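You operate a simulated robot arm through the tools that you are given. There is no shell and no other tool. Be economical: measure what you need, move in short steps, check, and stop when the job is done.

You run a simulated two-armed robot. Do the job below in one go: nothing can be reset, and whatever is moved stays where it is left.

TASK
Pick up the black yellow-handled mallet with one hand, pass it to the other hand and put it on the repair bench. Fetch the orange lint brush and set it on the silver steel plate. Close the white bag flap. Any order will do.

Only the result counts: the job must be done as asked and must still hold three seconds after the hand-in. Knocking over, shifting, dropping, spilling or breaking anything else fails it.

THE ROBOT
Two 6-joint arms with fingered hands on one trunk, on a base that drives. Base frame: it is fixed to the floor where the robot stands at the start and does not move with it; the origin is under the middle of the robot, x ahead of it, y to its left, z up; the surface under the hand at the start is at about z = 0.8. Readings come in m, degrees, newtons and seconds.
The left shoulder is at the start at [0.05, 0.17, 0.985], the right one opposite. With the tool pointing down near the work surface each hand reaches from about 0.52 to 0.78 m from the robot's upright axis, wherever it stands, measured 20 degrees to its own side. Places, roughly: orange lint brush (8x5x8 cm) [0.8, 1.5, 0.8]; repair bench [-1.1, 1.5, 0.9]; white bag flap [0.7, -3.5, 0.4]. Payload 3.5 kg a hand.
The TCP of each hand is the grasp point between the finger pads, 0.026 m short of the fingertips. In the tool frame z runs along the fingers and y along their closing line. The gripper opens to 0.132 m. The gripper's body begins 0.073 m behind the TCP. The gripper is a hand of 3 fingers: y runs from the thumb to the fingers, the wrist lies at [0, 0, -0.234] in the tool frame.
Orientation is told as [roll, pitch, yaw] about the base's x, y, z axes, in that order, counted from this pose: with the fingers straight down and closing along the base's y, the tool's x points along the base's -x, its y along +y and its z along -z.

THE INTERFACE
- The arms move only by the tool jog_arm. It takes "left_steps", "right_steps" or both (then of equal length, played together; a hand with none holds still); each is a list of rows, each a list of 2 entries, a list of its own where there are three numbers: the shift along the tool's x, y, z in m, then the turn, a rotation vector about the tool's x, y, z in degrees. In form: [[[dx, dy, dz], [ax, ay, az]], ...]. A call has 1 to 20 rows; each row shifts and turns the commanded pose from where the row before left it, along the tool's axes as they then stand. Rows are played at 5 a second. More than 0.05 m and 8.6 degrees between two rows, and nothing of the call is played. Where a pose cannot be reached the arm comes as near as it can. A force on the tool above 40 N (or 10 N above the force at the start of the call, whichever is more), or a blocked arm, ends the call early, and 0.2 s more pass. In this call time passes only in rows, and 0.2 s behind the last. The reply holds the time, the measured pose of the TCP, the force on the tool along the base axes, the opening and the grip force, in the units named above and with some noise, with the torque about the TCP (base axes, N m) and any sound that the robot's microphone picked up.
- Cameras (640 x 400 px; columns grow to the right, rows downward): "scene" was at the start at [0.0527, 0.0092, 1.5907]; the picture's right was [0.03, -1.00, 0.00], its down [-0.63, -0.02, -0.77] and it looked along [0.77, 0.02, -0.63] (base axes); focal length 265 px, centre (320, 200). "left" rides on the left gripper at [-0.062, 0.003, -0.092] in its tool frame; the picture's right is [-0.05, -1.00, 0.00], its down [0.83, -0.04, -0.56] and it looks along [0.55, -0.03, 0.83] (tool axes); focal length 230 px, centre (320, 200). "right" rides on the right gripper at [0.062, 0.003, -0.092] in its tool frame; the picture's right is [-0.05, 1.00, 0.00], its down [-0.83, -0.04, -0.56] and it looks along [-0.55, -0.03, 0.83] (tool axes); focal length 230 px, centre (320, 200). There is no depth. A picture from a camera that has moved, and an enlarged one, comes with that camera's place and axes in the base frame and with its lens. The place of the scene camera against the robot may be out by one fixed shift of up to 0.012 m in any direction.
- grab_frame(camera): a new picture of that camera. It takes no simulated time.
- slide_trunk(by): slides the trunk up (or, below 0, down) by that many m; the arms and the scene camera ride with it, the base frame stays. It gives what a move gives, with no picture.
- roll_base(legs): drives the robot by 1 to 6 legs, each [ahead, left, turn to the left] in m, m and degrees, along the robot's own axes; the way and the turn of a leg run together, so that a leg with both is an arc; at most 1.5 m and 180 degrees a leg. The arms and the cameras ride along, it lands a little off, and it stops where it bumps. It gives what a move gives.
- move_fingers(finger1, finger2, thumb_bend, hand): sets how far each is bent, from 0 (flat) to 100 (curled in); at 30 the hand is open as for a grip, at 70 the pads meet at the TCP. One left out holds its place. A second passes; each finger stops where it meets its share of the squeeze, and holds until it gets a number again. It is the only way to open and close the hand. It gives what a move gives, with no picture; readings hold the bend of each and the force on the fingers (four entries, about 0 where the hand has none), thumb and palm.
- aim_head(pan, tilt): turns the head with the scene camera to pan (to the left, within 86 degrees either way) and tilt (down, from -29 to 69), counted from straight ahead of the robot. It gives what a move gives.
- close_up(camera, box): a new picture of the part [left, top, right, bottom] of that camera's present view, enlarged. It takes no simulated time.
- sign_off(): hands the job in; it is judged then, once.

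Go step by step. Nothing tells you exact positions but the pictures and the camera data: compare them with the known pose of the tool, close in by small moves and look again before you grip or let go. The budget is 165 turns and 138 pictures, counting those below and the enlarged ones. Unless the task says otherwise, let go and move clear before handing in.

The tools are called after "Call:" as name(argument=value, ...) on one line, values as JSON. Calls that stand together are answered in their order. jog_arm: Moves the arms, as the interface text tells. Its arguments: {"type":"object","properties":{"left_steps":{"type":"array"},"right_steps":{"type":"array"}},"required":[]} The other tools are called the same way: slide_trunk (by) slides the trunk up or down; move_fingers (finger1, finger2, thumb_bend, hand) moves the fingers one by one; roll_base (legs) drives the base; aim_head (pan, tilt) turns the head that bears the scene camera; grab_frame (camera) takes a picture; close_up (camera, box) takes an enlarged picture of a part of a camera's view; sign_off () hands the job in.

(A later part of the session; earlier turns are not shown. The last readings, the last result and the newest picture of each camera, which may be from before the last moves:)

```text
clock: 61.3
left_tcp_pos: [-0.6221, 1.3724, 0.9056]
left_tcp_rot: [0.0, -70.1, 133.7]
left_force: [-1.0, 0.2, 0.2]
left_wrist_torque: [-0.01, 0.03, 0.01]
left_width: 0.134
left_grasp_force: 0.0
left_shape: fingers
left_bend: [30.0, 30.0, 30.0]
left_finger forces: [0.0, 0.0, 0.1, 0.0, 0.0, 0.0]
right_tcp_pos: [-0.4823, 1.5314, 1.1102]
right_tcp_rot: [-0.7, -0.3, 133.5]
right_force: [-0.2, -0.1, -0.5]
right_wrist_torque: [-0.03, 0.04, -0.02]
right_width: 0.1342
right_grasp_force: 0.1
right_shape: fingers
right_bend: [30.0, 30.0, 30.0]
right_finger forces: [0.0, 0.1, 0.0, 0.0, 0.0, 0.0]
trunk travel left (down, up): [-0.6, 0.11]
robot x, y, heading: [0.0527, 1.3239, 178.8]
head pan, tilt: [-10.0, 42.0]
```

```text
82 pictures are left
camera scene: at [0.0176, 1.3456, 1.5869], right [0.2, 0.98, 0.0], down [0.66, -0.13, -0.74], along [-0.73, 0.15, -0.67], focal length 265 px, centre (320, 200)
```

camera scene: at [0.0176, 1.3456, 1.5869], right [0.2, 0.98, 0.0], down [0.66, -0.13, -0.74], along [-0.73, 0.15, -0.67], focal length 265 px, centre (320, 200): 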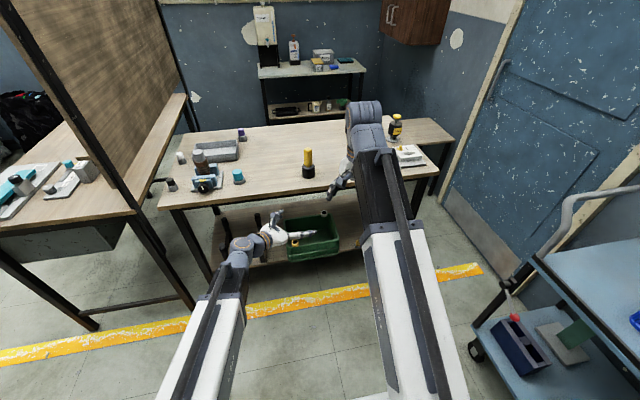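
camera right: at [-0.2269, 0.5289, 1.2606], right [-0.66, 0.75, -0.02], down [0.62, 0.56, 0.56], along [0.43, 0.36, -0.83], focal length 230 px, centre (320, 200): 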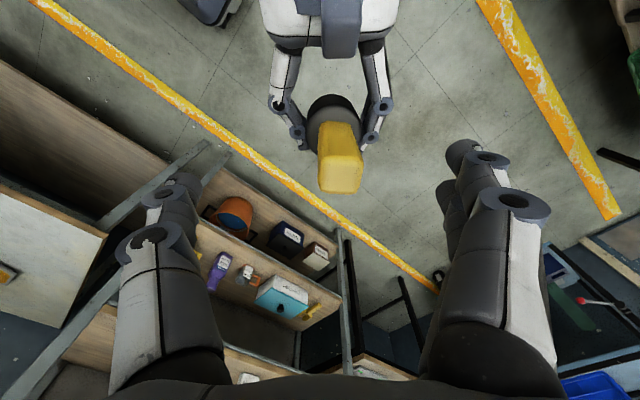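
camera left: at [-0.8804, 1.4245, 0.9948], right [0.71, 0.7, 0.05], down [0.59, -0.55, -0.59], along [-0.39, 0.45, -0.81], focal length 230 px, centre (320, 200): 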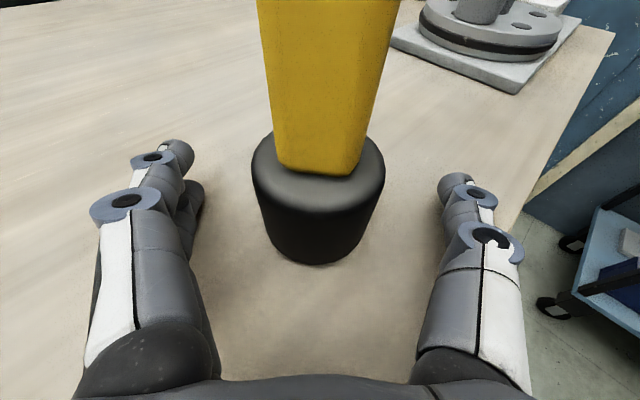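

Mallet is upright on the bench and clear. Now I stow the left arm back to its tool-down side pose before going for the brush.

Call:
jog_arm(left_steps=[[[-0.02, 0.0, -0.03], [0, 0, 0]], [[0, 0.012, -0.044], [0, 0, 0]], [[0, 0.012, -0.044], [0, 0, 0]], [[0, 0.012, -0.044], [0, 0, 0]], [[0, 0.012, -0.044], [0, 0, 0]], [[0, 0.012, -0.044], [0, 0, 0]], [[0, 0.012, -0.044], [0, 0, 0]], [[0, 0.012, -0.044], [0, 0, 0]], [[0, 0.012, -0.044], [0, 0, 0]], [[0, 0.012, -0.044], [0, 0, 0]]])

Call:
jog_arm(left_steps=[[[0, 0, 0], [0, 7.8, 0]], [[0, 0, 0], [0, 7.8, 0]], [[0, 0, 0], [0, 7.8, 0]], [[0, 0, 0], [0, 7.8, 0]], [[0, 0, 0], [0, 7.8, 0]], [[0, 0, 0], [0, 7.8, 0]], [[0, 0, 0], [0, 7.8, 0]], [[0, 0, 0], [0, 7.8, 0]], [[0, 0, 0], [0, 7.6, 0]], [[0, 0, 0], [0, 0, -7.5]], [[0, 0, 0], [0, 0, -7.5]], [[0, 0, 0], [0, 0, -7.5]], [[0, 0, 0], [0, 0, -7.5]], [[0, 0, 0], [0, 0, -7.5]], [[0, 0, 0], [0, 0, -7.5]]])

Call:
grab_frame(camera="scene")

```text
clock: 63.5
left_tcp_pos: [-0.4666, 1.0026, 1.0663]
left_tcp_rot: [0.0, -70.0, 133.8]
left_force: [-0.6, 0.5, -0.1]
left_wrist_torque: [0.01, -0.03, 0.0]
left_width: 0.1342
left_grasp_force: 0.1
left_shape: fingers
left_bend: [30.0, 30.0, 30.0]
left_finger forces: [0.0, 0.0, 0.1, 0.0, 0.0, 0.0]
left hand out of reach, approached as far as the arm can: row 4, 5, 6
right_tcp_pos: [-0.4846, 1.5328, 1.1092]
right_tcp_rot: [-0.7, -0.3, 133.6]
right_force: [0.2, -0.4, -0.4]
right_wrist_torque: [-0.01, -0.02, 0.02]
right_width: 0.1341
right_grasp_force: 0.1
right_shape: fingers
right_bend: [30.0, 30.0, 30.0]
right_finger forces: [0.1, 0.1, 0.0, 0.1, 0.1, 0.0]
trunk travel left (down, up): [-0.6, 0.11]
robot x, y, heading: [0.0508, 1.3234, 178.6]
head pan, tilt: [-10.0, 42.0]
```

```text
clock: 66.7
left_tcp_pos: [-0.4687, 1.0051, 1.0666]
left_tcp_rot: [0.0, 0.1, 178.7]
left_force: [0.0, 0.4, 0.7]
left_wrist_torque: [-0.01, -0.01, 0.02]
left_width: 0.1342
left_grasp_force: 0.0
left_shape: fingers
left_bend: [30.0, 30.0, 30.0]
left_finger forces: [0.0, 0.1, 0.0, 0.0, 0.1, 0.1]
right_tcp_pos: [-0.4839, 1.5316, 1.1087]
right_tcp_rot: [-0.7, -0.3, 133.7]
right_force: [0.3, 0.3, 0.3]
right_wrist_torque: [0.03, 0.02, -0.01]
right_width: 0.1339
right_grasp_force: 0.0
right_shape: fingers
right_bend: [30.0, 30.0, 30.0]
right_finger forces: [0.0, 0.1, 0.0, 0.0, 0.0, 0.0]
trunk travel left (down, up): [-0.6, 0.11]
robot x, y, heading: [0.0531, 1.3222, 178.9]
head pan, tilt: [-10.0, 42.0]
```

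```text
81 pictures are left
camera scene: at [0.0169, 1.3456, 1.5869], right [0.2, 0.98, 0.0], down [0.66, -0.13, -0.74], along [-0.73, 0.15, -0.67], focal length 265 px, centre (320, 200)
```

scene: 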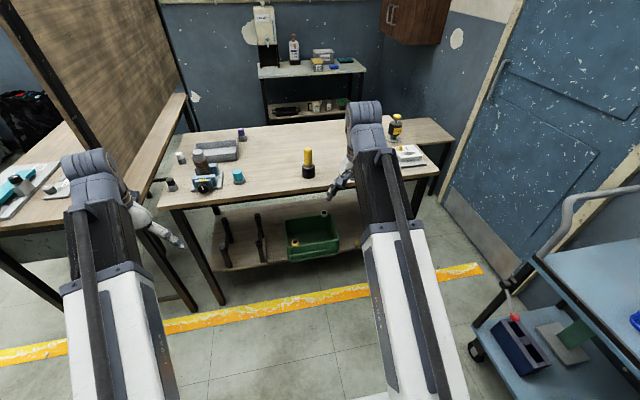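

I'll narrow the left arm, raise the trunk for clearance, then turn in two stages staying inside the corridor.

Call:
jog_arm(left_steps=[[[0, -0.04, 0], [0, 0, 0]], [[0, -0.04, 0], [0, 0, 0]], [[0, -0.03, 0], [0, 0, 0]]])

Call:
slide_trunk(by=0.1)

Call:
roll_base(legs=[[0, 0.17, 0], [0, 0, -89], [0, 0.3, 0]])

Call:
aim_head(pan=-50, tilt=40)

Call:
grab_frame(camera="scene")

```text
clock: 67.5
left_tcp_pos: [-0.4657, 1.1096, 1.0647]
left_tcp_rot: [-0.1, 0.0, 178.7]
left_force: [0.5, 0.0, 0.2]
left_wrist_torque: [-0.04, 0.02, 0.01]
left_width: 0.1341
left_grasp_force: 0.1
left_shape: fingers
left_bend: [30.0, 30.0, 30.0]
left_finger forces: [0.0, 0.0, 0.0, 0.1, 0.0, 0.0]
right_tcp_pos: [-0.4838, 1.531, 1.1093]
right_tcp_rot: [-0.6, -0.2, 133.6]
right_force: [-0.6, -0.1, -0.4]
right_wrist_torque: [-0.03, -0.01, -0.01]
right_width: 0.1342
right_grasp_force: 0.2
right_shape: fingers
right_bend: [30.0, 30.0, 30.0]
right_finger forces: [0.0, 0.0, 0.0, 0.0, 0.1, 0.0]
trunk travel left (down, up): [-0.6, 0.11]
robot x, y, heading: [0.0501, 1.32, 179.0]
head pan, tilt: [-10.0, 42.0]
```

```text
clock: 68.9
left_tcp_pos: [-0.4658, 1.1094, 1.1654]
left_tcp_rot: [0.0, 0.0, 178.7]
left_force: [0.7, 0.5, -0.4]
left_wrist_torque: [0.0, -0.01, 0.03]
left_width: 0.1339
left_grasp_force: 0.0
left_shape: fingers
left_bend: [30.0, 30.0, 30.0]
left_finger forces: [0.0, 0.1, 0.0, 0.0, 0.1, 0.1]
right_tcp_pos: [-0.4838, 1.5322, 1.2091]
right_tcp_rot: [-0.8, -0.2, 133.6]
right_force: [0.6, 0.0, 0.6]
right_wrist_torque: [0.02, 0.03, -0.01]
right_width: 0.1341
right_grasp_force: 0.0
right_shape: fingers
right_bend: [30.0, 30.0, 30.0]
right_finger forces: [0.0, 0.1, 0.0, 0.1, 0.0, 0.0]
trunk travel left (down, up): [-0.7, 0.01]
robot x, y, heading: [0.0501, 1.3215, 178.5]
head pan, tilt: [-10.0, 42.0]
```

```text
clock: 75.8
left_tcp_pos: [-0.4473, 1.6918, 1.1653]
left_tcp_rot: [-0.1, 0.0, 87.3]
left_force: [0.2, 0.6, -0.6]
left_wrist_torque: [-0.03, 0.0, -0.01]
left_width: 0.134
left_grasp_force: 0.1
left_shape: fingers
left_bend: [30.0, 30.0, 30.0]
left_finger forces: [0.1, 0.1, 0.0, 0.0, 0.1, 0.1]
right_tcp_pos: [-0.0248, 1.6988, 1.2098]
right_tcp_rot: [-0.7, -0.3, 42.1]
right_force: [-0.2, -0.5, 0.1]
right_wrist_torque: [-0.01, -0.02, 0.01]
right_width: 0.1343
right_grasp_force: 0.1
right_shape: fingers
right_bend: [30.0, 30.0, 30.0]
right_finger forces: [0.0, 0.0, 0.0, 0.1, 0.0, 0.0]
trunk travel left (down, up): [-0.7, 0.01]
robot x, y, heading: [-0.2442, 1.1693, 86.9]
head pan, tilt: [-10.0, 42.0]
```

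```text
clock: 76.9
left_tcp_pos: [-0.447, 1.6936, 1.166]
left_tcp_rot: [0.1, 0.1, 87.2]
left_force: [0.7, -0.7, 0.1]
left_wrist_torque: [0.02, 0.01, -0.01]
left_width: 0.1342
left_grasp_force: 0.1
left_shape: fingers
left_bend: [30.0, 30.0, 30.0]
left_finger forces: [0.0, 0.0, 0.0, 0.0, 0.1, 0.0]
right_tcp_pos: [-0.0243, 1.6991, 1.2092]
right_tcp_rot: [-0.8, -0.2, 42.0]
right_force: [0.8, -0.7, 0.5]
right_wrist_torque: [0.01, 0.0, 0.04]
right_width: 0.1341
right_grasp_force: 0.1
right_shape: fingers
right_bend: [30.0, 30.0, 30.0]
right_finger forces: [0.0, 0.0, 0.0, 0.0, 0.0, 0.0]
trunk travel left (down, up): [-0.7, 0.01]
robot x, y, heading: [-0.2501, 1.1717, 87.3]
head pan, tilt: [-50.0, 40.0]
```

```text
80 pictures are left
camera scene: at [-0.1731, 1.1875, 1.6898], right [0.61, -0.8, 0.0], down [-0.51, -0.39, -0.77], along [0.61, 0.46, -0.64], focal length 265 px, centre (320, 200)
```

scene: 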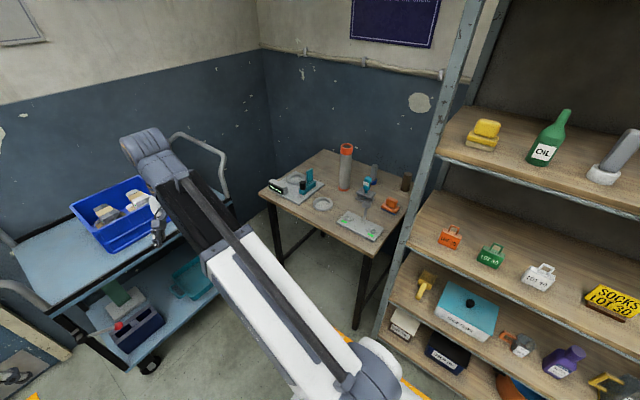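

Now the brush is in clear view at (390,205). Turning to face +x, then strafing left.

Call:
roll_base(legs=[[0, 0, -87], [0, 0.4, 0]])

Call:
aim_head(pan=0, tilt=35)

Call:
grab_frame(camera="scene")

Call:
close_up(camera="scene", box=[240, 120, 432, 240])

```text
clock: 83.1
left_tcp_pos: [0.2541, 1.8139, 1.1657]
left_tcp_rot: [-0.1, -0.1, 1.0]
left_force: [0.0, 0.4, 0.8]
left_wrist_torque: [-0.02, 0.0, -0.02]
left_width: 0.1343
left_grasp_force: 0.1
left_shape: fingers
left_bend: [30.0, 30.0, 30.0]
left_finger forces: [0.0, 0.0, 0.0, 0.1, 0.0, 0.1]
right_tcp_pos: [0.2895, 1.3928, 1.2094]
right_tcp_rot: [-0.7, -0.3, -44.0]
right_force: [-0.1, 0.9, -0.1]
right_wrist_torque: [0.0, 0.02, 0.03]
right_width: 0.1342
right_grasp_force: 0.0
right_shape: fingers
right_bend: [30.0, 30.0, 30.0]
right_finger forces: [0.0, 0.0, 0.0, 0.1, 0.1, 0.0]
trunk travel left (down, up): [-0.7, 0.01]
robot x, y, heading: [-0.2577, 1.5789, 1.0]
head pan, tilt: [-50.0, 40.0]
```

```text
clock: 84.3
left_tcp_pos: [0.2543, 1.8132, 1.1664]
left_tcp_rot: [0.0, 0.0, 1.1]
left_force: [0.5, -0.3, -0.9]
left_wrist_torque: [-0.02, 0.02, 0.05]
left_width: 0.1341
left_grasp_force: 0.1
left_shape: fingers
left_bend: [30.0, 30.0, 30.0]
left_finger forces: [0.0, 0.0, 0.1, 0.1, 0.0, 0.1]
right_tcp_pos: [0.2894, 1.3927, 1.21]
right_tcp_rot: [-0.7, -0.2, -44.1]
right_force: [0.3, -1.2, -0.4]
right_wrist_torque: [0.0, 0.01, 0.0]
right_width: 0.1342
right_grasp_force: 0.1
right_shape: fingers
right_bend: [30.0, 30.0, 30.0]
right_finger forces: [0.0, 0.1, 0.0, 0.1, 0.1, 0.0]
trunk travel left (down, up): [-0.7, 0.01]
robot x, y, heading: [-0.2572, 1.5766, 1.1]
head pan, tilt: [0.0, 35.0]
```

```text
79 pictures are left
camera scene: at [-0.1995, 1.5862, 1.6974], right [0.02, -1.0, 0.0], down [-0.57, -0.01, -0.82], along [0.82, 0.01, -0.57], focal length 265 px, centre (320, 200)
```

scene: 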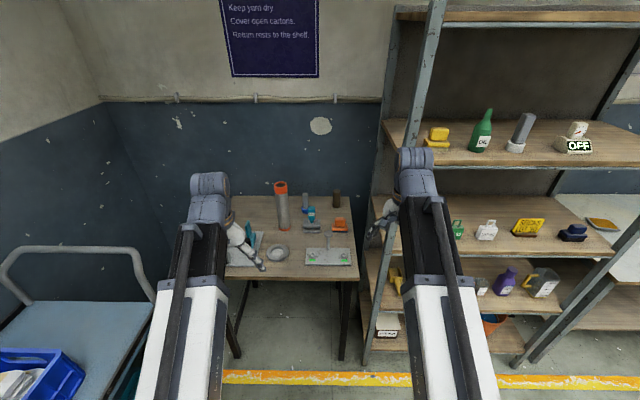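

```text
3.33 times, centred on (336, 180) of scene
camera zoom: at [-0.1995, 1.5862, 1.6974], right [0.02, -1.0, 0.0], down [-0.57, -0.01, -0.82], along [0.82, 0.01, -0.57], focal length 882 px, centre (267, 267)
```

zoom: 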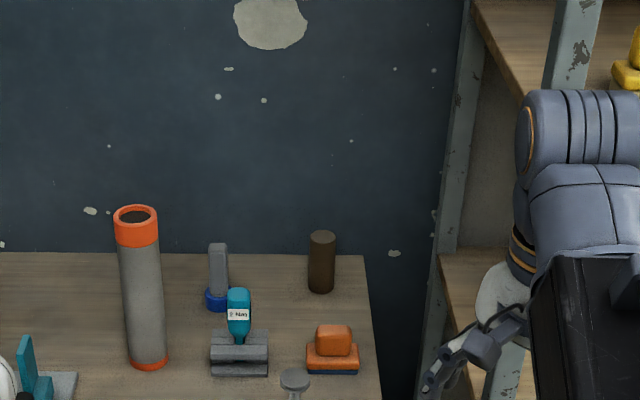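

Brush centre ≈ (0.82, 1.50), 8 cm along y, 5 cm along x. I'll turn the right hand to close along x (yaw -90), centre it, and strafe a bit left.

Call:
jog_arm(right_steps=[[[0.035, 0.036, 0], [0, 0, 0]], [[0.035, 0.036, 0], [0, 0, 0]], [[0, 0, 0], [0, 0, 7.6]], [[0, 0, 0], [0, 0, 7.6]], [[0, 0, 0], [0, 0, 7.6]], [[0, 0, 0], [0, 0, 7.6]], [[0, 0, 0], [0, 0, 7.6]], [[0, 0, 0], [0, 0, 7.6]]])

Call:
roll_base(legs=[[0, 0.06, 0], [0.2, 0, -1]])

Call:
grab_frame(camera="scene")

Call:
grab_frame(camera="right")

```text
refused: row 1 steps farther than a row can; nothing moved
```

```text
clock: 86.4
left_tcp_pos: [0.455, 1.8637, 1.1656]
left_tcp_rot: [0.0, 0.1, -0.1]
left_force: [0.2, -0.6, 0.0]
left_wrist_torque: [-0.01, 0.04, -0.02]
left_width: 0.1342
left_grasp_force: 0.0
left_shape: fingers
left_bend: [30.0, 30.0, 30.0]
left_finger forces: [0.0, 0.0, 0.0, 0.0, 0.1, 0.1]
right_tcp_pos: [0.481, 1.4416, 1.2097]
right_tcp_rot: [-0.7, -0.1, -45.2]
right_force: [0.7, -0.4, -0.6]
right_wrist_torque: [0.02, 0.01, 0.0]
right_width: 0.1338
right_grasp_force: 0.1
right_shape: fingers
right_bend: [30.0, 30.0, 30.0]
right_finger forces: [0.0, 0.0, 0.0, 0.0, 0.0, 0.0]
trunk travel left (down, up): [-0.7, 0.01]
robot x, y, heading: [-0.0576, 1.6396, -0.1]
head pan, tilt: [0.0, 35.0]
```

```text
77 pictures are left
camera scene: at [-0.0029, 1.6453, 1.6973], right [0.0, -1.0, 0.0], down [-0.57, 0.0, -0.82], along [0.82, 0.0, -0.57], focal length 265 px, centre (320, 200)
```

scene: 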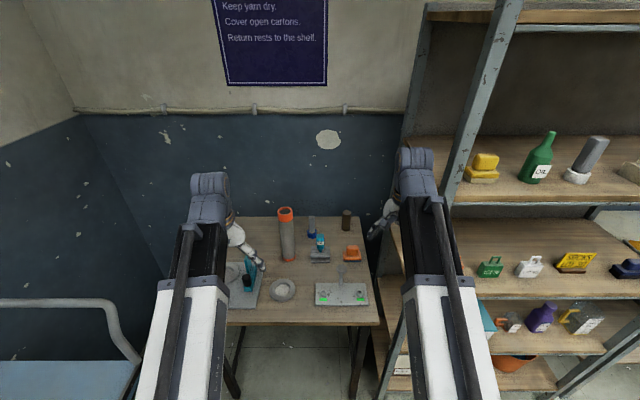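

```text
76 pictures are left
camera right: at [0.4407, 1.4893, 1.3025], right [0.74, 0.67, -0.01], down [0.56, -0.61, 0.56], along [0.36, -0.42, -0.83], focal length 230 px, centre (320, 200)
```

right: 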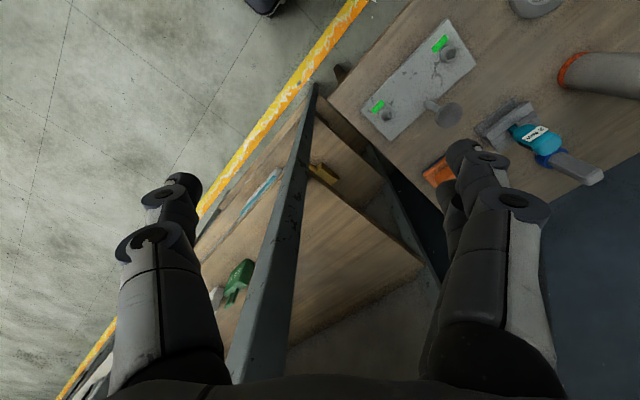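

No contact, but the post is close. First moving the right hand 10 cm in +y away from it, then turning it.

Call:
jog_arm(right_steps=[[[0.024, 0.024, 0], [0, 0, 0]], [[0.024, 0.024, 0], [0, 0, 0]], [[0.024, 0.024, 0], [0, 0, 0]], [[0, 0, 0], [0, 0, 7.5]], [[0, 0, 0], [0, 0, 7.5]], [[0, 0, 0], [0, 0, 7.5]], [[0, 0, 0], [0, 0, 7.5]], [[0, 0, 0], [0, 0, 7.5]], [[0, 0, 0], [0, 0, 7.5]]])

Call:
grab_frame(camera="right")

Call:
grab_frame(camera="scene")

```text
clock: 88.4
left_tcp_pos: [0.4535, 1.8638, 1.1655]
left_tcp_rot: [-0.1, 0.0, 0.0]
left_force: [0.1, 0.2, -0.8]
left_wrist_torque: [0.02, -0.01, -0.01]
left_width: 0.1342
left_grasp_force: 0.1
left_shape: fingers
left_bend: [30.0, 30.0, 30.0]
left_finger forces: [0.0, 0.0, 0.0, 0.0, 0.0, 0.0]
right_tcp_pos: [0.4795, 1.5435, 1.2085]
right_tcp_rot: [-0.4, -0.5, -90.3]
right_force: [-0.3, -0.1, 0.2]
right_wrist_torque: [0.01, -0.01, -0.02]
right_width: 0.1343
right_grasp_force: 0.0
right_shape: fingers
right_bend: [30.0, 30.0, 30.0]
right_finger forces: [0.1, 0.0, 0.0, 0.1, 0.1, 0.0]
trunk travel left (down, up): [-0.7, 0.01]
robot x, y, heading: [-0.0587, 1.6374, -0.3]
head pan, tilt: [0.0, 35.0]
```

```text
75 pictures are left
camera right: at [0.4837, 1.6065, 1.302], right [1.0, -0.06, -0.01], down [-0.04, -0.82, 0.56], along [-0.04, -0.56, -0.83], focal length 230 px, centre (320, 200)
```

right: 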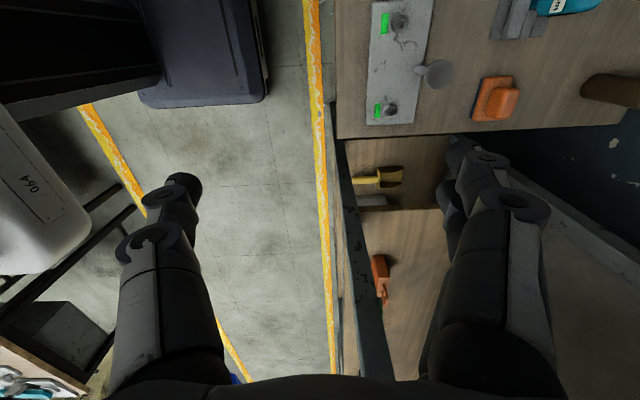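

```text
74 pictures are left
camera scene: at [-0.0046, 1.6452, 1.6974], right [0.0, -1.0, 0.0], down [-0.57, 0.0, -0.82], along [0.82, 0.0, -0.57], focal length 265 px, centre (320, 200)
```

scene: 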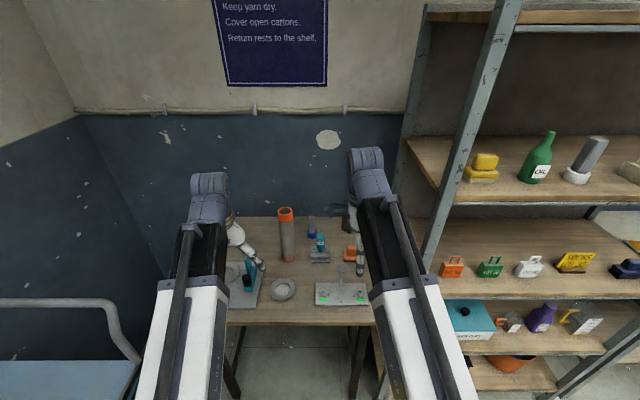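

Brush seen at about (0.795, 1.505). Driving ahead 0.15 m, then reaching out and down.

Call:
roll_base(legs=[[0.15, 0, 0]])

Call:
jog_arm(right_steps=[[[0, 0.02, 0.04], [0, 0, 0]], [[-0.01, 0.03, 0.035], [0, 0, 0]], [[-0.01, 0.03, 0.035], [0, 0, 0]], [[-0.01, 0.03, 0.035], [0, 0, 0]], [[-0.01, 0.03, 0.02], [0, 0, 0]]])

Call:
grab_frame(camera="right")

```text
clock: 89.8
left_tcp_pos: [0.6003, 1.8641, 1.1644]
left_tcp_rot: [-0.1, 0.2, 0.0]
left_force: [0.1, -0.4, 0.2]
left_wrist_torque: [-0.01, 0.0, 0.01]
left_width: 0.134
left_grasp_force: 0.1
left_shape: fingers
left_bend: [30.0, 30.0, 30.0]
left_finger forces: [0.0, 0.1, 0.0, 0.1, 0.1, 0.0]
right_tcp_pos: [0.6277, 1.5435, 1.2077]
right_tcp_rot: [-0.4, -0.6, -90.0]
right_force: [0.9, -0.5, 0.1]
right_wrist_torque: [0.01, 0.02, -0.02]
right_width: 0.1342
right_grasp_force: 0.0
right_shape: fingers
right_bend: [30.0, 30.0, 30.0]
right_finger forces: [0.0, 0.0, 0.1, 0.0, 0.0, 0.0]
trunk travel left (down, up): [-0.7, 0.01]
robot x, y, heading: [0.0881, 1.6377, 0.3]
head pan, tilt: [0.0, 35.0]
```

```text
clock: 91.0
left_tcp_pos: [0.5992, 1.8636, 1.1655]
left_tcp_rot: [0.0, 0.1, 0.0]
left_force: [0.0, 0.4, -0.2]
left_wrist_torque: [-0.01, 0.01, 0.02]
left_width: 0.1339
left_grasp_force: 0.0
left_shape: fingers
left_bend: [30.0, 30.0, 30.0]
left_finger forces: [0.0, 0.0, 0.0, 0.1, 0.1, 0.0]
right_tcp_pos: [0.7629, 1.5016, 1.0405]
right_tcp_rot: [-0.4, -0.6, -90.1]
right_force: [0.5, -0.2, 0.2]
right_wrist_torque: [-0.01, -0.02, 0.03]
right_width: 0.1338
right_grasp_force: 0.0
right_shape: fingers
right_bend: [30.0, 30.0, 30.0]
right_finger forces: [0.0, 0.1, 0.0, 0.0, 0.0, 0.0]
trunk travel left (down, up): [-0.7, 0.01]
robot x, y, heading: [0.0858, 1.6398, -0.0]
head pan, tilt: [0.0, 35.0]
```

```text
73 pictures are left
camera right: at [0.7674, 1.5643, 1.134], right [1.0, -0.05, -0.01], down [-0.04, -0.82, 0.56], along [-0.04, -0.56, -0.83], focal length 230 px, centre (320, 200)
```

right: 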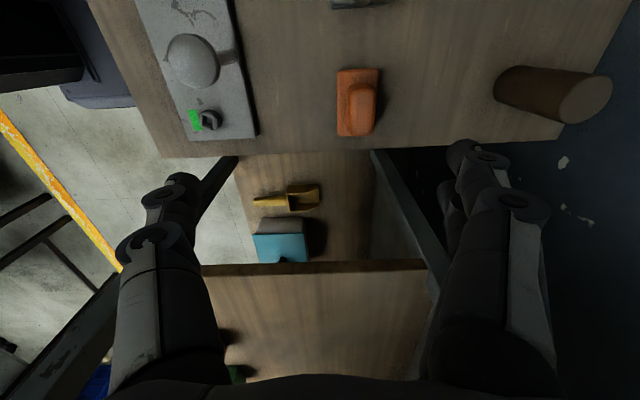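

Brush centre ≈ (0.81, 1.50). Centring and descending to z ≈ 0.92.

Call:
jog_arm(right_steps=[[[0, 0.024, 0.03], [0, 0, 0]], [[0, 0.023, 0.03], [0, 0, 0]], [[0, 0, 0.03], [0, 0, 0]], [[0, 0, 0.03], [0, 0, 0]]])

Call:
grab_frame(camera="right")

Call:
grab_frame(camera="scene")

```text
clock: 92.0
left_tcp_pos: [0.601, 1.8627, 1.1662]
left_tcp_rot: [0.1, 0.2, 0.0]
left_force: [0.2, 0.1, -0.4]
left_wrist_torque: [-0.01, 0.01, 0.02]
left_width: 0.1341
left_grasp_force: 0.1
left_shape: fingers
left_bend: [30.0, 30.0, 30.0]
left_finger forces: [0.0, 0.0, 0.1, 0.0, 0.0, 0.1]
right_tcp_pos: [0.811, 1.5008, 0.9216]
right_tcp_rot: [-0.3, -0.5, -90.1]
right_force: [-0.1, 0.6, -0.2]
right_wrist_torque: [0.01, -0.01, -0.01]
right_width: 0.1343
right_grasp_force: 0.0
right_shape: fingers
right_bend: [30.0, 30.0, 30.0]
right_finger forces: [0.0, 0.0, 0.0, 0.0, 0.0, 0.0]
trunk travel left (down, up): [-0.7, 0.01]
robot x, y, heading: [0.0835, 1.6397, 0.1]
head pan, tilt: [0.0, 35.0]
```

```text
72 pictures are left
camera right: at [0.8146, 1.5645, 1.0151], right [1.0, -0.05, -0.01], down [-0.04, -0.82, 0.56], along [-0.04, -0.56, -0.83], focal length 230 px, centre (320, 200)
```

right: 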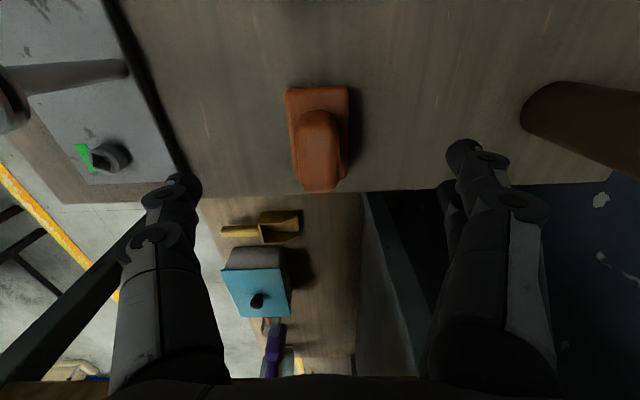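

```text
71 pictures are left
camera scene: at [0.1421, 1.6451, 1.6974], right [0.0, -1.0, 0.0], down [-0.57, 0.0, -0.82], along [0.82, 0.0, -0.57], focal length 265 px, centre (320, 200)
```

scene: 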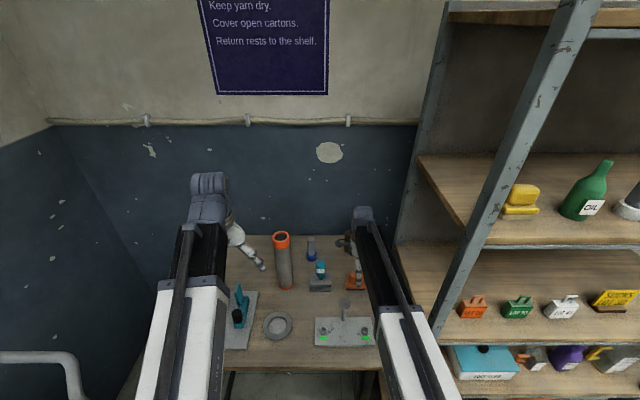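

Aligned. Descending to z ≈ 0.858 and gripping the knob.

Call:
jog_arm(right_steps=[[[0, 0.001, 0.022], [0, 0, 0]], [[0, 0, 0.021], [0, 0, 0]], [[0, 0, 0.02], [0, 0, 0]]])

Call:
grab_frame(camera="right")

```text
clock: 92.8
left_tcp_pos: [0.6003, 1.8654, 1.1652]
left_tcp_rot: [0.0, 0.0, 0.1]
left_force: [0.2, 0.6, -0.2]
left_wrist_torque: [-0.03, -0.01, -0.02]
left_width: 0.1342
left_grasp_force: 0.1
left_shape: fingers
left_bend: [30.0, 30.0, 30.0]
left_finger forces: [0.0, 0.1, 0.0, 0.1, 0.0, 0.0]
right_tcp_pos: [0.8122, 1.5006, 0.8596]
right_tcp_rot: [-0.3, -0.6, -90.1]
right_force: [0.2, 0.4, -1.5]
right_wrist_torque: [0.06, -0.02, -0.02]
right_width: 0.1341
right_grasp_force: 0.1
right_shape: fingers
right_bend: [30.0, 30.0, 30.0]
right_finger forces: [0.0, 0.1, 0.0, 0.1, 0.0, 0.0]
trunk travel left (down, up): [-0.7, 0.01]
robot x, y, heading: [0.0904, 1.6411, -0.0]
head pan, tilt: [0.0, 35.0]
```

```text
70 pictures are left
camera right: at [0.8159, 1.5637, 0.953], right [1.0, -0.05, -0.01], down [-0.04, -0.82, 0.56], along [-0.03, -0.56, -0.83], focal length 230 px, centre (320, 200)
```

right: 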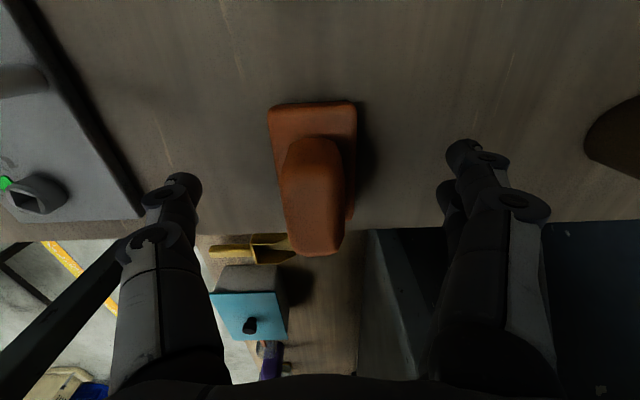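

Knob is centred between the fingers. Closing.

Call:
move_fingers(hand="right", finger1=70, finger2=70, thumb_bend=70)

Call:
grab_frame(camera="right")

```text
clock: 93.8
left_tcp_pos: [0.5997, 1.8625, 1.1668]
left_tcp_rot: [0.0, -0.1, 0.0]
left_force: [0.0, 0.5, 0.0]
left_wrist_torque: [-0.03, 0.02, -0.01]
left_width: 0.1342
left_grasp_force: 0.0
left_shape: fingers
left_bend: [30.0, 30.0, 30.0]
left_finger forces: [0.0, 0.0, 0.1, 0.0, 0.0, 0.0]
right_tcp_pos: [0.8114, 1.5004, 0.8589]
right_tcp_rot: [-0.4, -0.6, -90.0]
right_force: [0.1, 0.4, -1.0]
right_wrist_torque: [-0.02, 0.01, 0.02]
right_width: 0.0287
right_grasp_force: 11.2
right_shape: fingers
right_bend: [63.0, 63.0, 65.0]
right_finger forces: [5.7, 5.6, 0.1, 0.0, 11.3, 0.1]
trunk travel left (down, up): [-0.7, 0.01]
robot x, y, heading: [0.0889, 1.6347, 0.0]
head pan, tilt: [0.0, 35.0]
```

```text
69 pictures are left
camera right: at [0.8158, 1.5637, 0.9533], right [1.0, -0.05, -0.01], down [-0.04, -0.82, 0.56], along [-0.04, -0.56, -0.83], focal length 230 px, centre (320, 200)
```

right: 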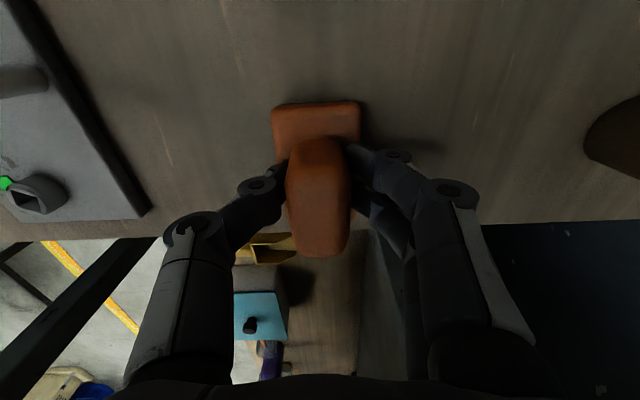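

Brush gripped (29 mm, 11 N). Lifting straight up and then pulling back.

Call:
jog_arm(right_steps=[[[0, 0, -0.02], [0, 0, 0]], [[0, 0, -0.04], [0, 0, 0]], [[0, 0, -0.04], [0, 0, 0]], [[0, 0, -0.04], [0, 0, 0]], [[0, -0.02, -0.04], [0, 0, 0]], [[0, -0.03, -0.035], [0, 0, 0]], [[0.0, -0.04, -0.02], [0, 0, 0]], [[0.0, -0.04, 0], [0, 0, 0]], [[0.0, -0.04, 0], [0, 0, 0]]])

Call:
grab_frame(camera="right")

Call:
grab_frame(camera="scene")

```text
clock: 95.8
left_tcp_pos: [0.5995, 1.8634, 1.166]
left_tcp_rot: [0.0, 0.0, 0.0]
left_force: [-0.1, 0.0, 0.4]
left_wrist_torque: [0.03, -0.01, 0.0]
left_width: 0.134
left_grasp_force: 0.2
left_shape: fingers
left_bend: [30.0, 30.0, 30.0]
left_finger forces: [0.0, 0.0, 0.0, 0.0, 0.0, 0.0]
right_tcp_pos: [0.6407, 1.5025, 1.0967]
right_tcp_rot: [-0.2, -0.6, -90.2]
right_force: [-0.1, 0.4, -1.3]
right_wrist_torque: [0.03, 0.0, 0.03]
right_width: 0.0285
right_grasp_force: 10.9
right_shape: fingers
right_bend: [63.0, 63.0, 65.0]
right_finger forces: [5.6, 5.5, 0.0, 0.0, 11.0, 0.0]
trunk travel left (down, up): [-0.7, 0.01]
robot x, y, heading: [0.0858, 1.6368, 0.3]
head pan, tilt: [0.0, 35.0]
```

```text
68 pictures are left
camera right: at [0.6436, 1.5663, 1.1896], right [1.0, -0.05, -0.01], down [-0.04, -0.82, 0.56], along [-0.03, -0.56, -0.83], focal length 230 px, centre (320, 200)
```

right: 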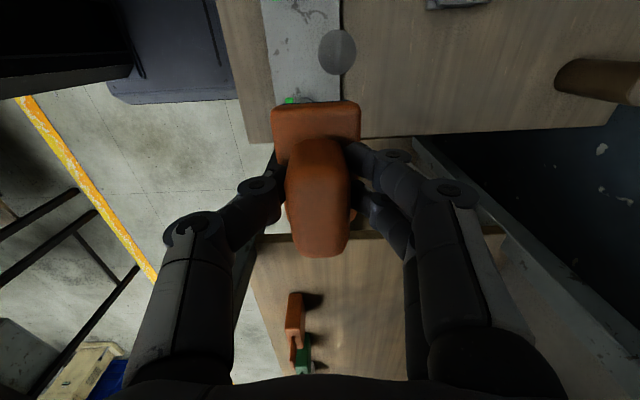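

```text
67 pictures are left
camera scene: at [0.1414, 1.6452, 1.6974], right [0.0, -1.0, 0.0], down [-0.57, 0.0, -0.82], along [0.82, 0.0, -0.57], focal length 265 px, centre (320, 200)
```

scene: 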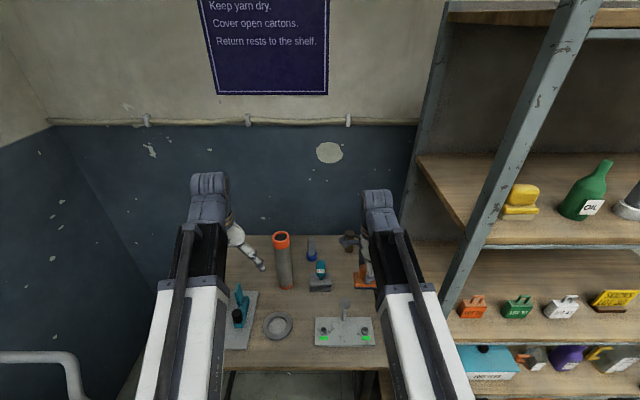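

The brush is held. Now back out into the corridor, turn south, and look for the steel plate and the bag.

Call:
roll_base(legs=[[-0.34, 0, 0], [0, -0.45, 0], [0, 0, -90]])

Call:
aim_head(pan=25, tilt=25)

Call:
grab_frame(camera="scene")

Call:
aim_head(pan=-35, tilt=25)

Call:
grab_frame(camera="scene")

```text
clock: 104.1
left_tcp_pos: [-0.0177, 0.6867, 1.1658]
left_tcp_rot: [0.0, 0.0, -88.2]
left_force: [0.0, -0.6, 0.0]
left_wrist_torque: [-0.01, -0.01, 0.01]
left_width: 0.1343
left_grasp_force: 0.1
left_shape: fingers
left_bend: [30.0, 30.0, 30.0]
left_finger forces: [0.1, 0.1, 0.0, 0.0, 0.0, 0.1]
right_tcp_pos: [-0.3772, 0.6335, 1.0959]
right_tcp_rot: [-0.3, -0.7, -178.3]
right_force: [0.9, 0.2, -1.3]
right_wrist_torque: [0.0, -0.01, -0.03]
right_width: 0.0281
right_grasp_force: 11.0
right_shape: fingers
right_bend: [63.0, 63.0, 65.0]
right_finger forces: [5.3, 5.3, 0.0, 0.0, 10.7, 0.1]
trunk travel left (down, up): [-0.7, 0.01]
robot x, y, heading: [-0.2568, 1.1925, -88.3]
head pan, tilt: [0.0, 35.0]
```

```text
clock: 105.0
left_tcp_pos: [-0.0176, 0.686, 1.1663]
left_tcp_rot: [0.1, 0.0, -88.2]
left_force: [0.9, -0.2, -0.4]
left_wrist_torque: [0.0, 0.0, -0.02]
left_width: 0.1342
left_grasp_force: 0.0
left_shape: fingers
left_bend: [30.0, 30.0, 30.0]
left_finger forces: [0.0, 0.1, 0.0, 0.0, 0.0, 0.0]
right_tcp_pos: [-0.3769, 0.6326, 1.0949]
right_tcp_rot: [-0.3, -0.6, -178.3]
right_force: [-0.5, 0.8, -0.2]
right_wrist_torque: [-0.03, 0.0, 0.01]
right_width: 0.0282
right_grasp_force: 10.3
right_shape: fingers
right_bend: [63.0, 63.0, 65.0]
right_finger forces: [5.4, 5.3, 0.1, 0.0, 10.7, 0.0]
trunk travel left (down, up): [-0.7, 0.01]
robot x, y, heading: [-0.2575, 1.1904, -88.1]
head pan, tilt: [25.0, 25.0]
```

```text
66 pictures are left
camera scene: at [-0.2108, 1.1565, 1.7131], right [-0.89, -0.45, 0.0], down [-0.19, 0.38, -0.91], along [0.41, -0.81, -0.42], focal length 265 px, centre (320, 200)
```

scene: 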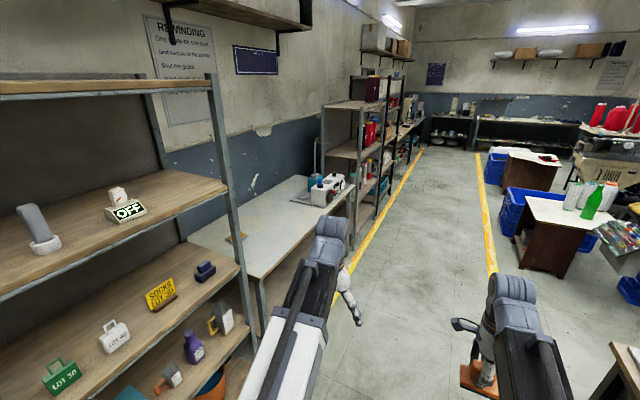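

```text
clock: 106.2
left_tcp_pos: [-0.0171, 0.6855, 1.1672]
left_tcp_rot: [0.0, -0.1, -88.2]
left_force: [-0.3, 0.0, 0.4]
left_wrist_torque: [-0.01, 0.0, 0.02]
left_width: 0.134
left_grasp_force: 0.0
left_shape: fingers
left_bend: [30.0, 30.0, 30.0]
left_finger forces: [0.1, 0.0, 0.0, 0.0, 0.0, 0.1]
right_tcp_pos: [-0.3762, 0.6335, 1.0949]
right_tcp_rot: [-0.4, -0.7, -178.3]
right_force: [0.1, -0.2, 0.8]
right_wrist_torque: [0.01, 0.0, -0.02]
right_width: 0.0284
right_grasp_force: 10.7
right_shape: fingers
right_bend: [63.0, 63.0, 65.0]
right_finger forces: [5.5, 5.2, 0.0, 0.0, 10.8, 0.1]
trunk travel left (down, up): [-0.7, 0.01]
robot x, y, heading: [-0.2593, 1.1893, -88.5]
head pan, tilt: [-35.0, 25.0]
```

```text
65 pictures are left
camera scene: at [-0.3027, 1.1618, 1.7131], right [-0.84, 0.55, 0.0], down [0.23, 0.35, -0.91], along [-0.5, -0.76, -0.42], focal length 265 px, centre (320, 200)
```

scene: 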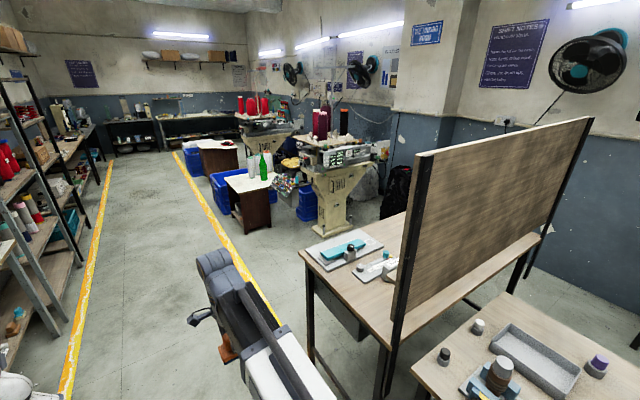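

I'll zoom in on candidates: the near bench and the far area.

Call:
close_up(camera="scene", box=[290, 220, 418, 300])

Call:
roll_base(legs=[[1.2, 0, 0], [0.8, 0, 0]])

Call:
grab_frame(camera="scene")

Call:
aim_head(pan=40, tilt=30)

Call:
grab_frame(camera="scene")

```text
5.00 times, centred on (354, 260) of scene
camera zoom: at [-0.3027, 1.1618, 1.7131], right [-0.84, 0.55, 0.0], down [0.23, 0.35, -0.91], along [-0.5, -0.76, -0.42], focal length 1323 px, centre (150, -100)
```

zoom: 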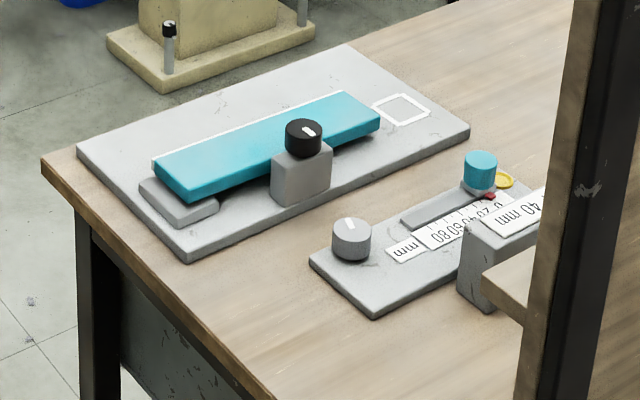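

```text
clock: 116.2
left_tcp_pos: [0.0594, -1.3036, 1.1655]
left_tcp_rot: [0.0, 0.1, -87.6]
left_force: [1.1, -0.3, -1.0]
left_wrist_torque: [0.01, -0.01, -0.01]
left_width: 0.134
left_grasp_force: 0.0
left_shape: fingers
left_bend: [30.0, 30.0, 30.0]
left_finger forces: [0.0, 0.1, 0.0, 0.0, 0.0, 0.1]
right_tcp_pos: [-0.2996, -1.3606, 1.0973]
right_tcp_rot: [-0.5, -0.6, -177.7]
right_force: [-0.1, -0.5, -0.7]
right_wrist_torque: [0.03, 0.0, 0.0]
right_width: 0.0282
right_grasp_force: 11.1
right_shape: fingers
right_bend: [63.0, 63.0, 65.0]
right_finger forces: [5.3, 5.2, 0.1, 0.1, 10.8, 0.0]
trunk travel left (down, up): [-0.7, 0.01]
robot x, y, heading: [-0.1923, -0.8023, -87.6]
head pan, tilt: [-35.0, 25.0]
```

```text
63 pictures are left
camera scene: at [-0.2313, -0.8315, 1.7131], right [-0.84, 0.54, 0.0], down [0.23, 0.36, -0.91], along [-0.49, -0.76, -0.42], focal length 265 px, centre (320, 200)
```

scene: 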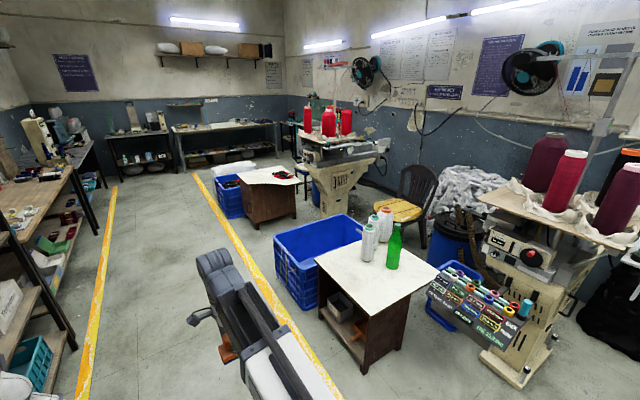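

```text
clock: 117.7
left_tcp_pos: [0.061, -1.3023, 1.1663]
left_tcp_rot: [0.0, -0.1, -87.5]
left_force: [0.1, -0.3, 0.2]
left_wrist_torque: [-0.01, 0.01, 0.01]
left_width: 0.1343
left_grasp_force: 0.1
left_shape: fingers
left_bend: [30.0, 30.0, 30.0]
left_finger forces: [0.1, 0.1, 0.0, 0.0, 0.0, 0.0]
right_tcp_pos: [-0.2994, -1.3601, 1.0963]
right_tcp_rot: [-0.5, -0.6, -177.7]
right_force: [0.5, 0.0, -1.1]
right_wrist_torque: [-0.01, -0.01, 0.03]
right_width: 0.0281
right_grasp_force: 10.9
right_shape: fingers
right_bend: [63.0, 63.0, 65.0]
right_finger forces: [5.4, 5.3, 0.0, 0.1, 10.7, 0.1]
trunk travel left (down, up): [-0.7, 0.01]
robot x, y, heading: [-0.1862, -0.7986, -87.6]
head pan, tilt: [40.0, 30.0]
```

```text
62 pictures are left
camera scene: at [-0.1207, -0.8201, 1.7052], right [-0.74, -0.67, 0.0], down [-0.34, 0.37, -0.87], along [0.58, -0.64, -0.5], focal length 265 px, centre (320, 200)
```

scene: 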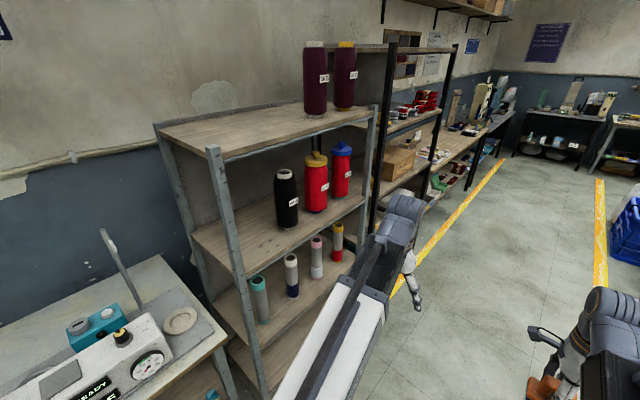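

Continuing south toward the bag; corridor is clear.

Call:
roll_base(legs=[[1.3, 0, 0]])

Call:
grab_frame(camera="scene")

Call:
aim_head(pan=75, tilt=35)

Call:
grab_frame(camera="scene")

```text
clock: 124.1
left_tcp_pos: [0.0895, -2.5925, 1.1639]
left_tcp_rot: [0.0, 0.1, -88.8]
left_force: [0.2, 0.2, -0.1]
left_wrist_torque: [-0.01, 0.01, -0.02]
left_width: 0.1339
left_grasp_force: 0.1
left_shape: fingers
left_bend: [30.0, 30.0, 30.0]
left_finger forces: [0.0, 0.1, 0.0, 0.1, 0.0, 0.0]
right_tcp_pos: [-0.2699, -2.6427, 1.0966]
right_tcp_rot: [-0.4, -0.6, -179.0]
right_force: [0.3, -0.3, -0.7]
right_wrist_torque: [-0.02, 0.02, 0.0]
right_width: 0.0282
right_grasp_force: 10.8
right_shape: fingers
right_bend: [63.0, 63.0, 65.0]
right_finger forces: [5.5, 5.2, 0.0, 0.0, 10.6, 0.1]
trunk travel left (down, up): [-0.7, 0.01]
robot x, y, heading: [-0.145, -2.0825, -89.1]
head pan, tilt: [40.0, 30.0]
```

```text
61 pictures are left
camera scene: at [-0.0807, -2.1068, 1.7051], right [-0.75, -0.66, 0.0], down [-0.33, 0.38, -0.87], along [0.57, -0.65, -0.5], focal length 265 px, centre (320, 200)
```

scene: 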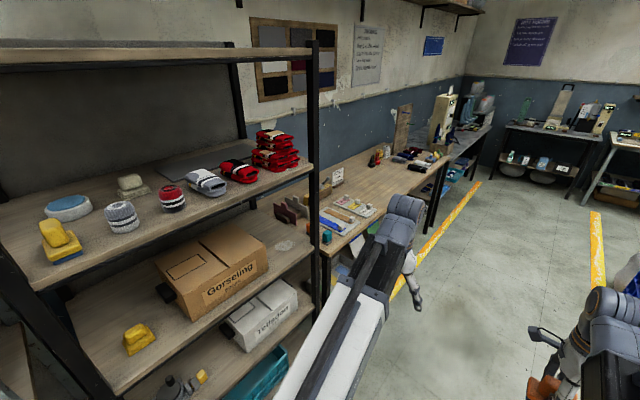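

```text
clock: 125.1
left_tcp_pos: [0.0901, -2.5937, 1.1667]
left_tcp_rot: [0.0, -0.1, -88.7]
left_force: [0.9, 0.1, 0.1]
left_wrist_torque: [-0.02, 0.0, 0.0]
left_width: 0.1343
left_grasp_force: 0.1
left_shape: fingers
left_bend: [30.0, 30.0, 30.0]
left_finger forces: [0.0, 0.0, 0.0, 0.1, 0.0, 0.0]
right_tcp_pos: [-0.2699, -2.6424, 1.0952]
right_tcp_rot: [-0.4, -0.6, -179.0]
right_force: [0.9, 0.0, -1.3]
right_wrist_torque: [0.01, -0.05, -0.02]
right_width: 0.028
right_grasp_force: 10.5
right_shape: fingers
right_bend: [63.0, 63.0, 65.0]
right_finger forces: [5.4, 5.3, 0.1, 0.0, 10.7, 0.0]
trunk travel left (down, up): [-0.7, 0.01]
robot x, y, heading: [-0.1432, -2.0862, -88.7]
head pan, tilt: [75.0, 35.0]
```

```text
60 pictures are left
camera scene: at [-0.0548, -2.0595, 1.6974], right [-0.24, -0.97, 0.0], down [-0.56, 0.14, -0.82], along [0.8, -0.2, -0.57], focal length 265 px, centre (320, 200)
```

scene: 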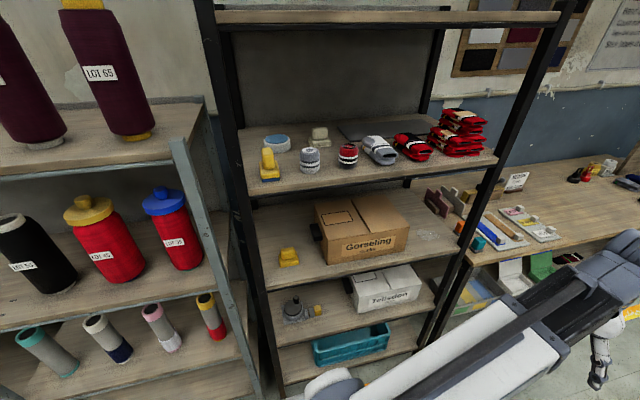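

Under the next table I see things with white and green flaps. Driving on 0.9 m to view that table.

Call:
roll_base(legs=[[0.95, -0.1, 0]])

Call:
grab_frame(camera="scene")

Call:
aim_head(pan=50, tilt=30)

Call:
grab_frame(camera="scene")

```text
clock: 130.1
left_tcp_pos: [0.0336, -3.5254, 1.1649]
left_tcp_rot: [0.0, 0.1, -87.2]
left_force: [-0.2, 0.8, 0.8]
left_wrist_torque: [0.03, -0.01, 0.01]
left_width: 0.1341
left_grasp_force: 0.0
left_shape: fingers
left_bend: [30.0, 30.0, 30.0]
left_finger forces: [0.1, 0.1, 0.0, 0.0, 0.0, 0.0]
right_tcp_pos: [-0.3254, -3.5845, 1.0949]
right_tcp_rot: [-0.5, -0.6, -177.3]
right_force: [0.1, -0.2, -1.1]
right_wrist_torque: [-0.02, -0.02, -0.01]
right_width: 0.0283
right_grasp_force: 11.1
right_shape: fingers
right_bend: [63.0, 63.0, 65.0]
right_finger forces: [5.4, 5.3, 0.1, 0.0, 10.6, 0.1]
trunk travel left (down, up): [-0.7, 0.01]
robot x, y, heading: [-0.2183, -3.0212, -87.3]
head pan, tilt: [75.0, 35.0]
```

```text
59 pictures are left
camera scene: at [-0.1255, -2.9964, 1.6974], right [-0.21, -0.98, 0.0], down [-0.56, 0.12, -0.82], along [0.8, -0.17, -0.57], focal length 265 px, centre (320, 200)
```

scene: 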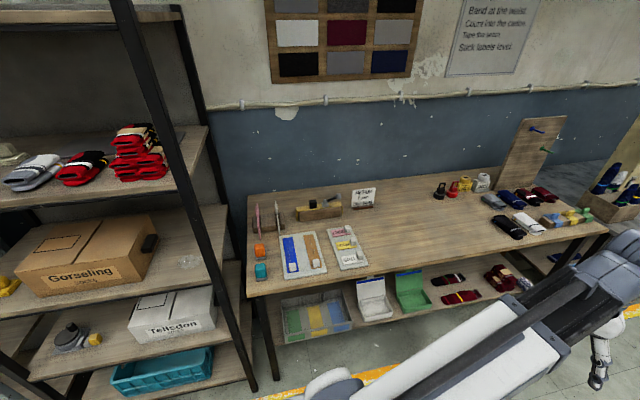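

```text
clock: 130.9
left_tcp_pos: [0.034, -3.525, 1.166]
left_tcp_rot: [0.0, 0.0, -87.2]
left_force: [0.4, -0.3, 0.5]
left_wrist_torque: [-0.01, -0.02, -0.03]
left_width: 0.1342
left_grasp_force: 0.1
left_shape: fingers
left_bend: [30.0, 30.0, 30.0]
left_finger forces: [0.1, 0.1, 0.0, 0.0, 0.1, 0.0]
right_tcp_pos: [-0.325, -3.5844, 1.0963]
right_tcp_rot: [-0.4, -0.6, -177.3]
right_force: [0.3, 0.8, -0.9]
right_wrist_torque: [0.0, 0.0, 0.01]
right_width: 0.0283
right_grasp_force: 10.4
right_shape: fingers
right_bend: [63.0, 63.0, 65.0]
right_finger forces: [5.4, 5.3, 0.0, 0.0, 10.7, 0.0]
trunk travel left (down, up): [-0.7, 0.01]
robot x, y, heading: [-0.2185, -3.0217, -87.3]
head pan, tilt: [50.0, 30.0]
```

```text
58 pictures are left
camera scene: at [-0.1395, -3.0319, 1.7051], right [-0.6, -0.8, 0.0], down [-0.4, 0.3, -0.87], along [0.69, -0.52, -0.5], focal length 265 px, centre (320, 200)
```

scene: 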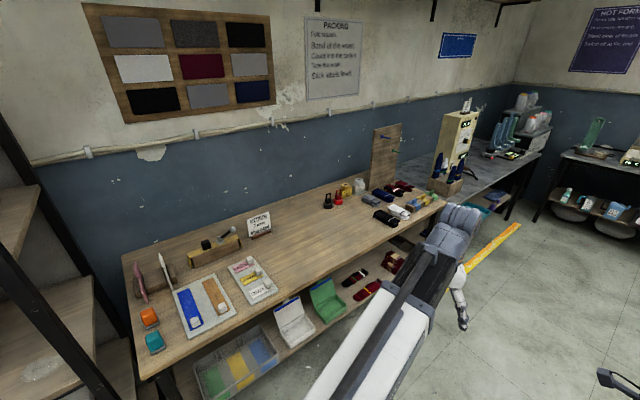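

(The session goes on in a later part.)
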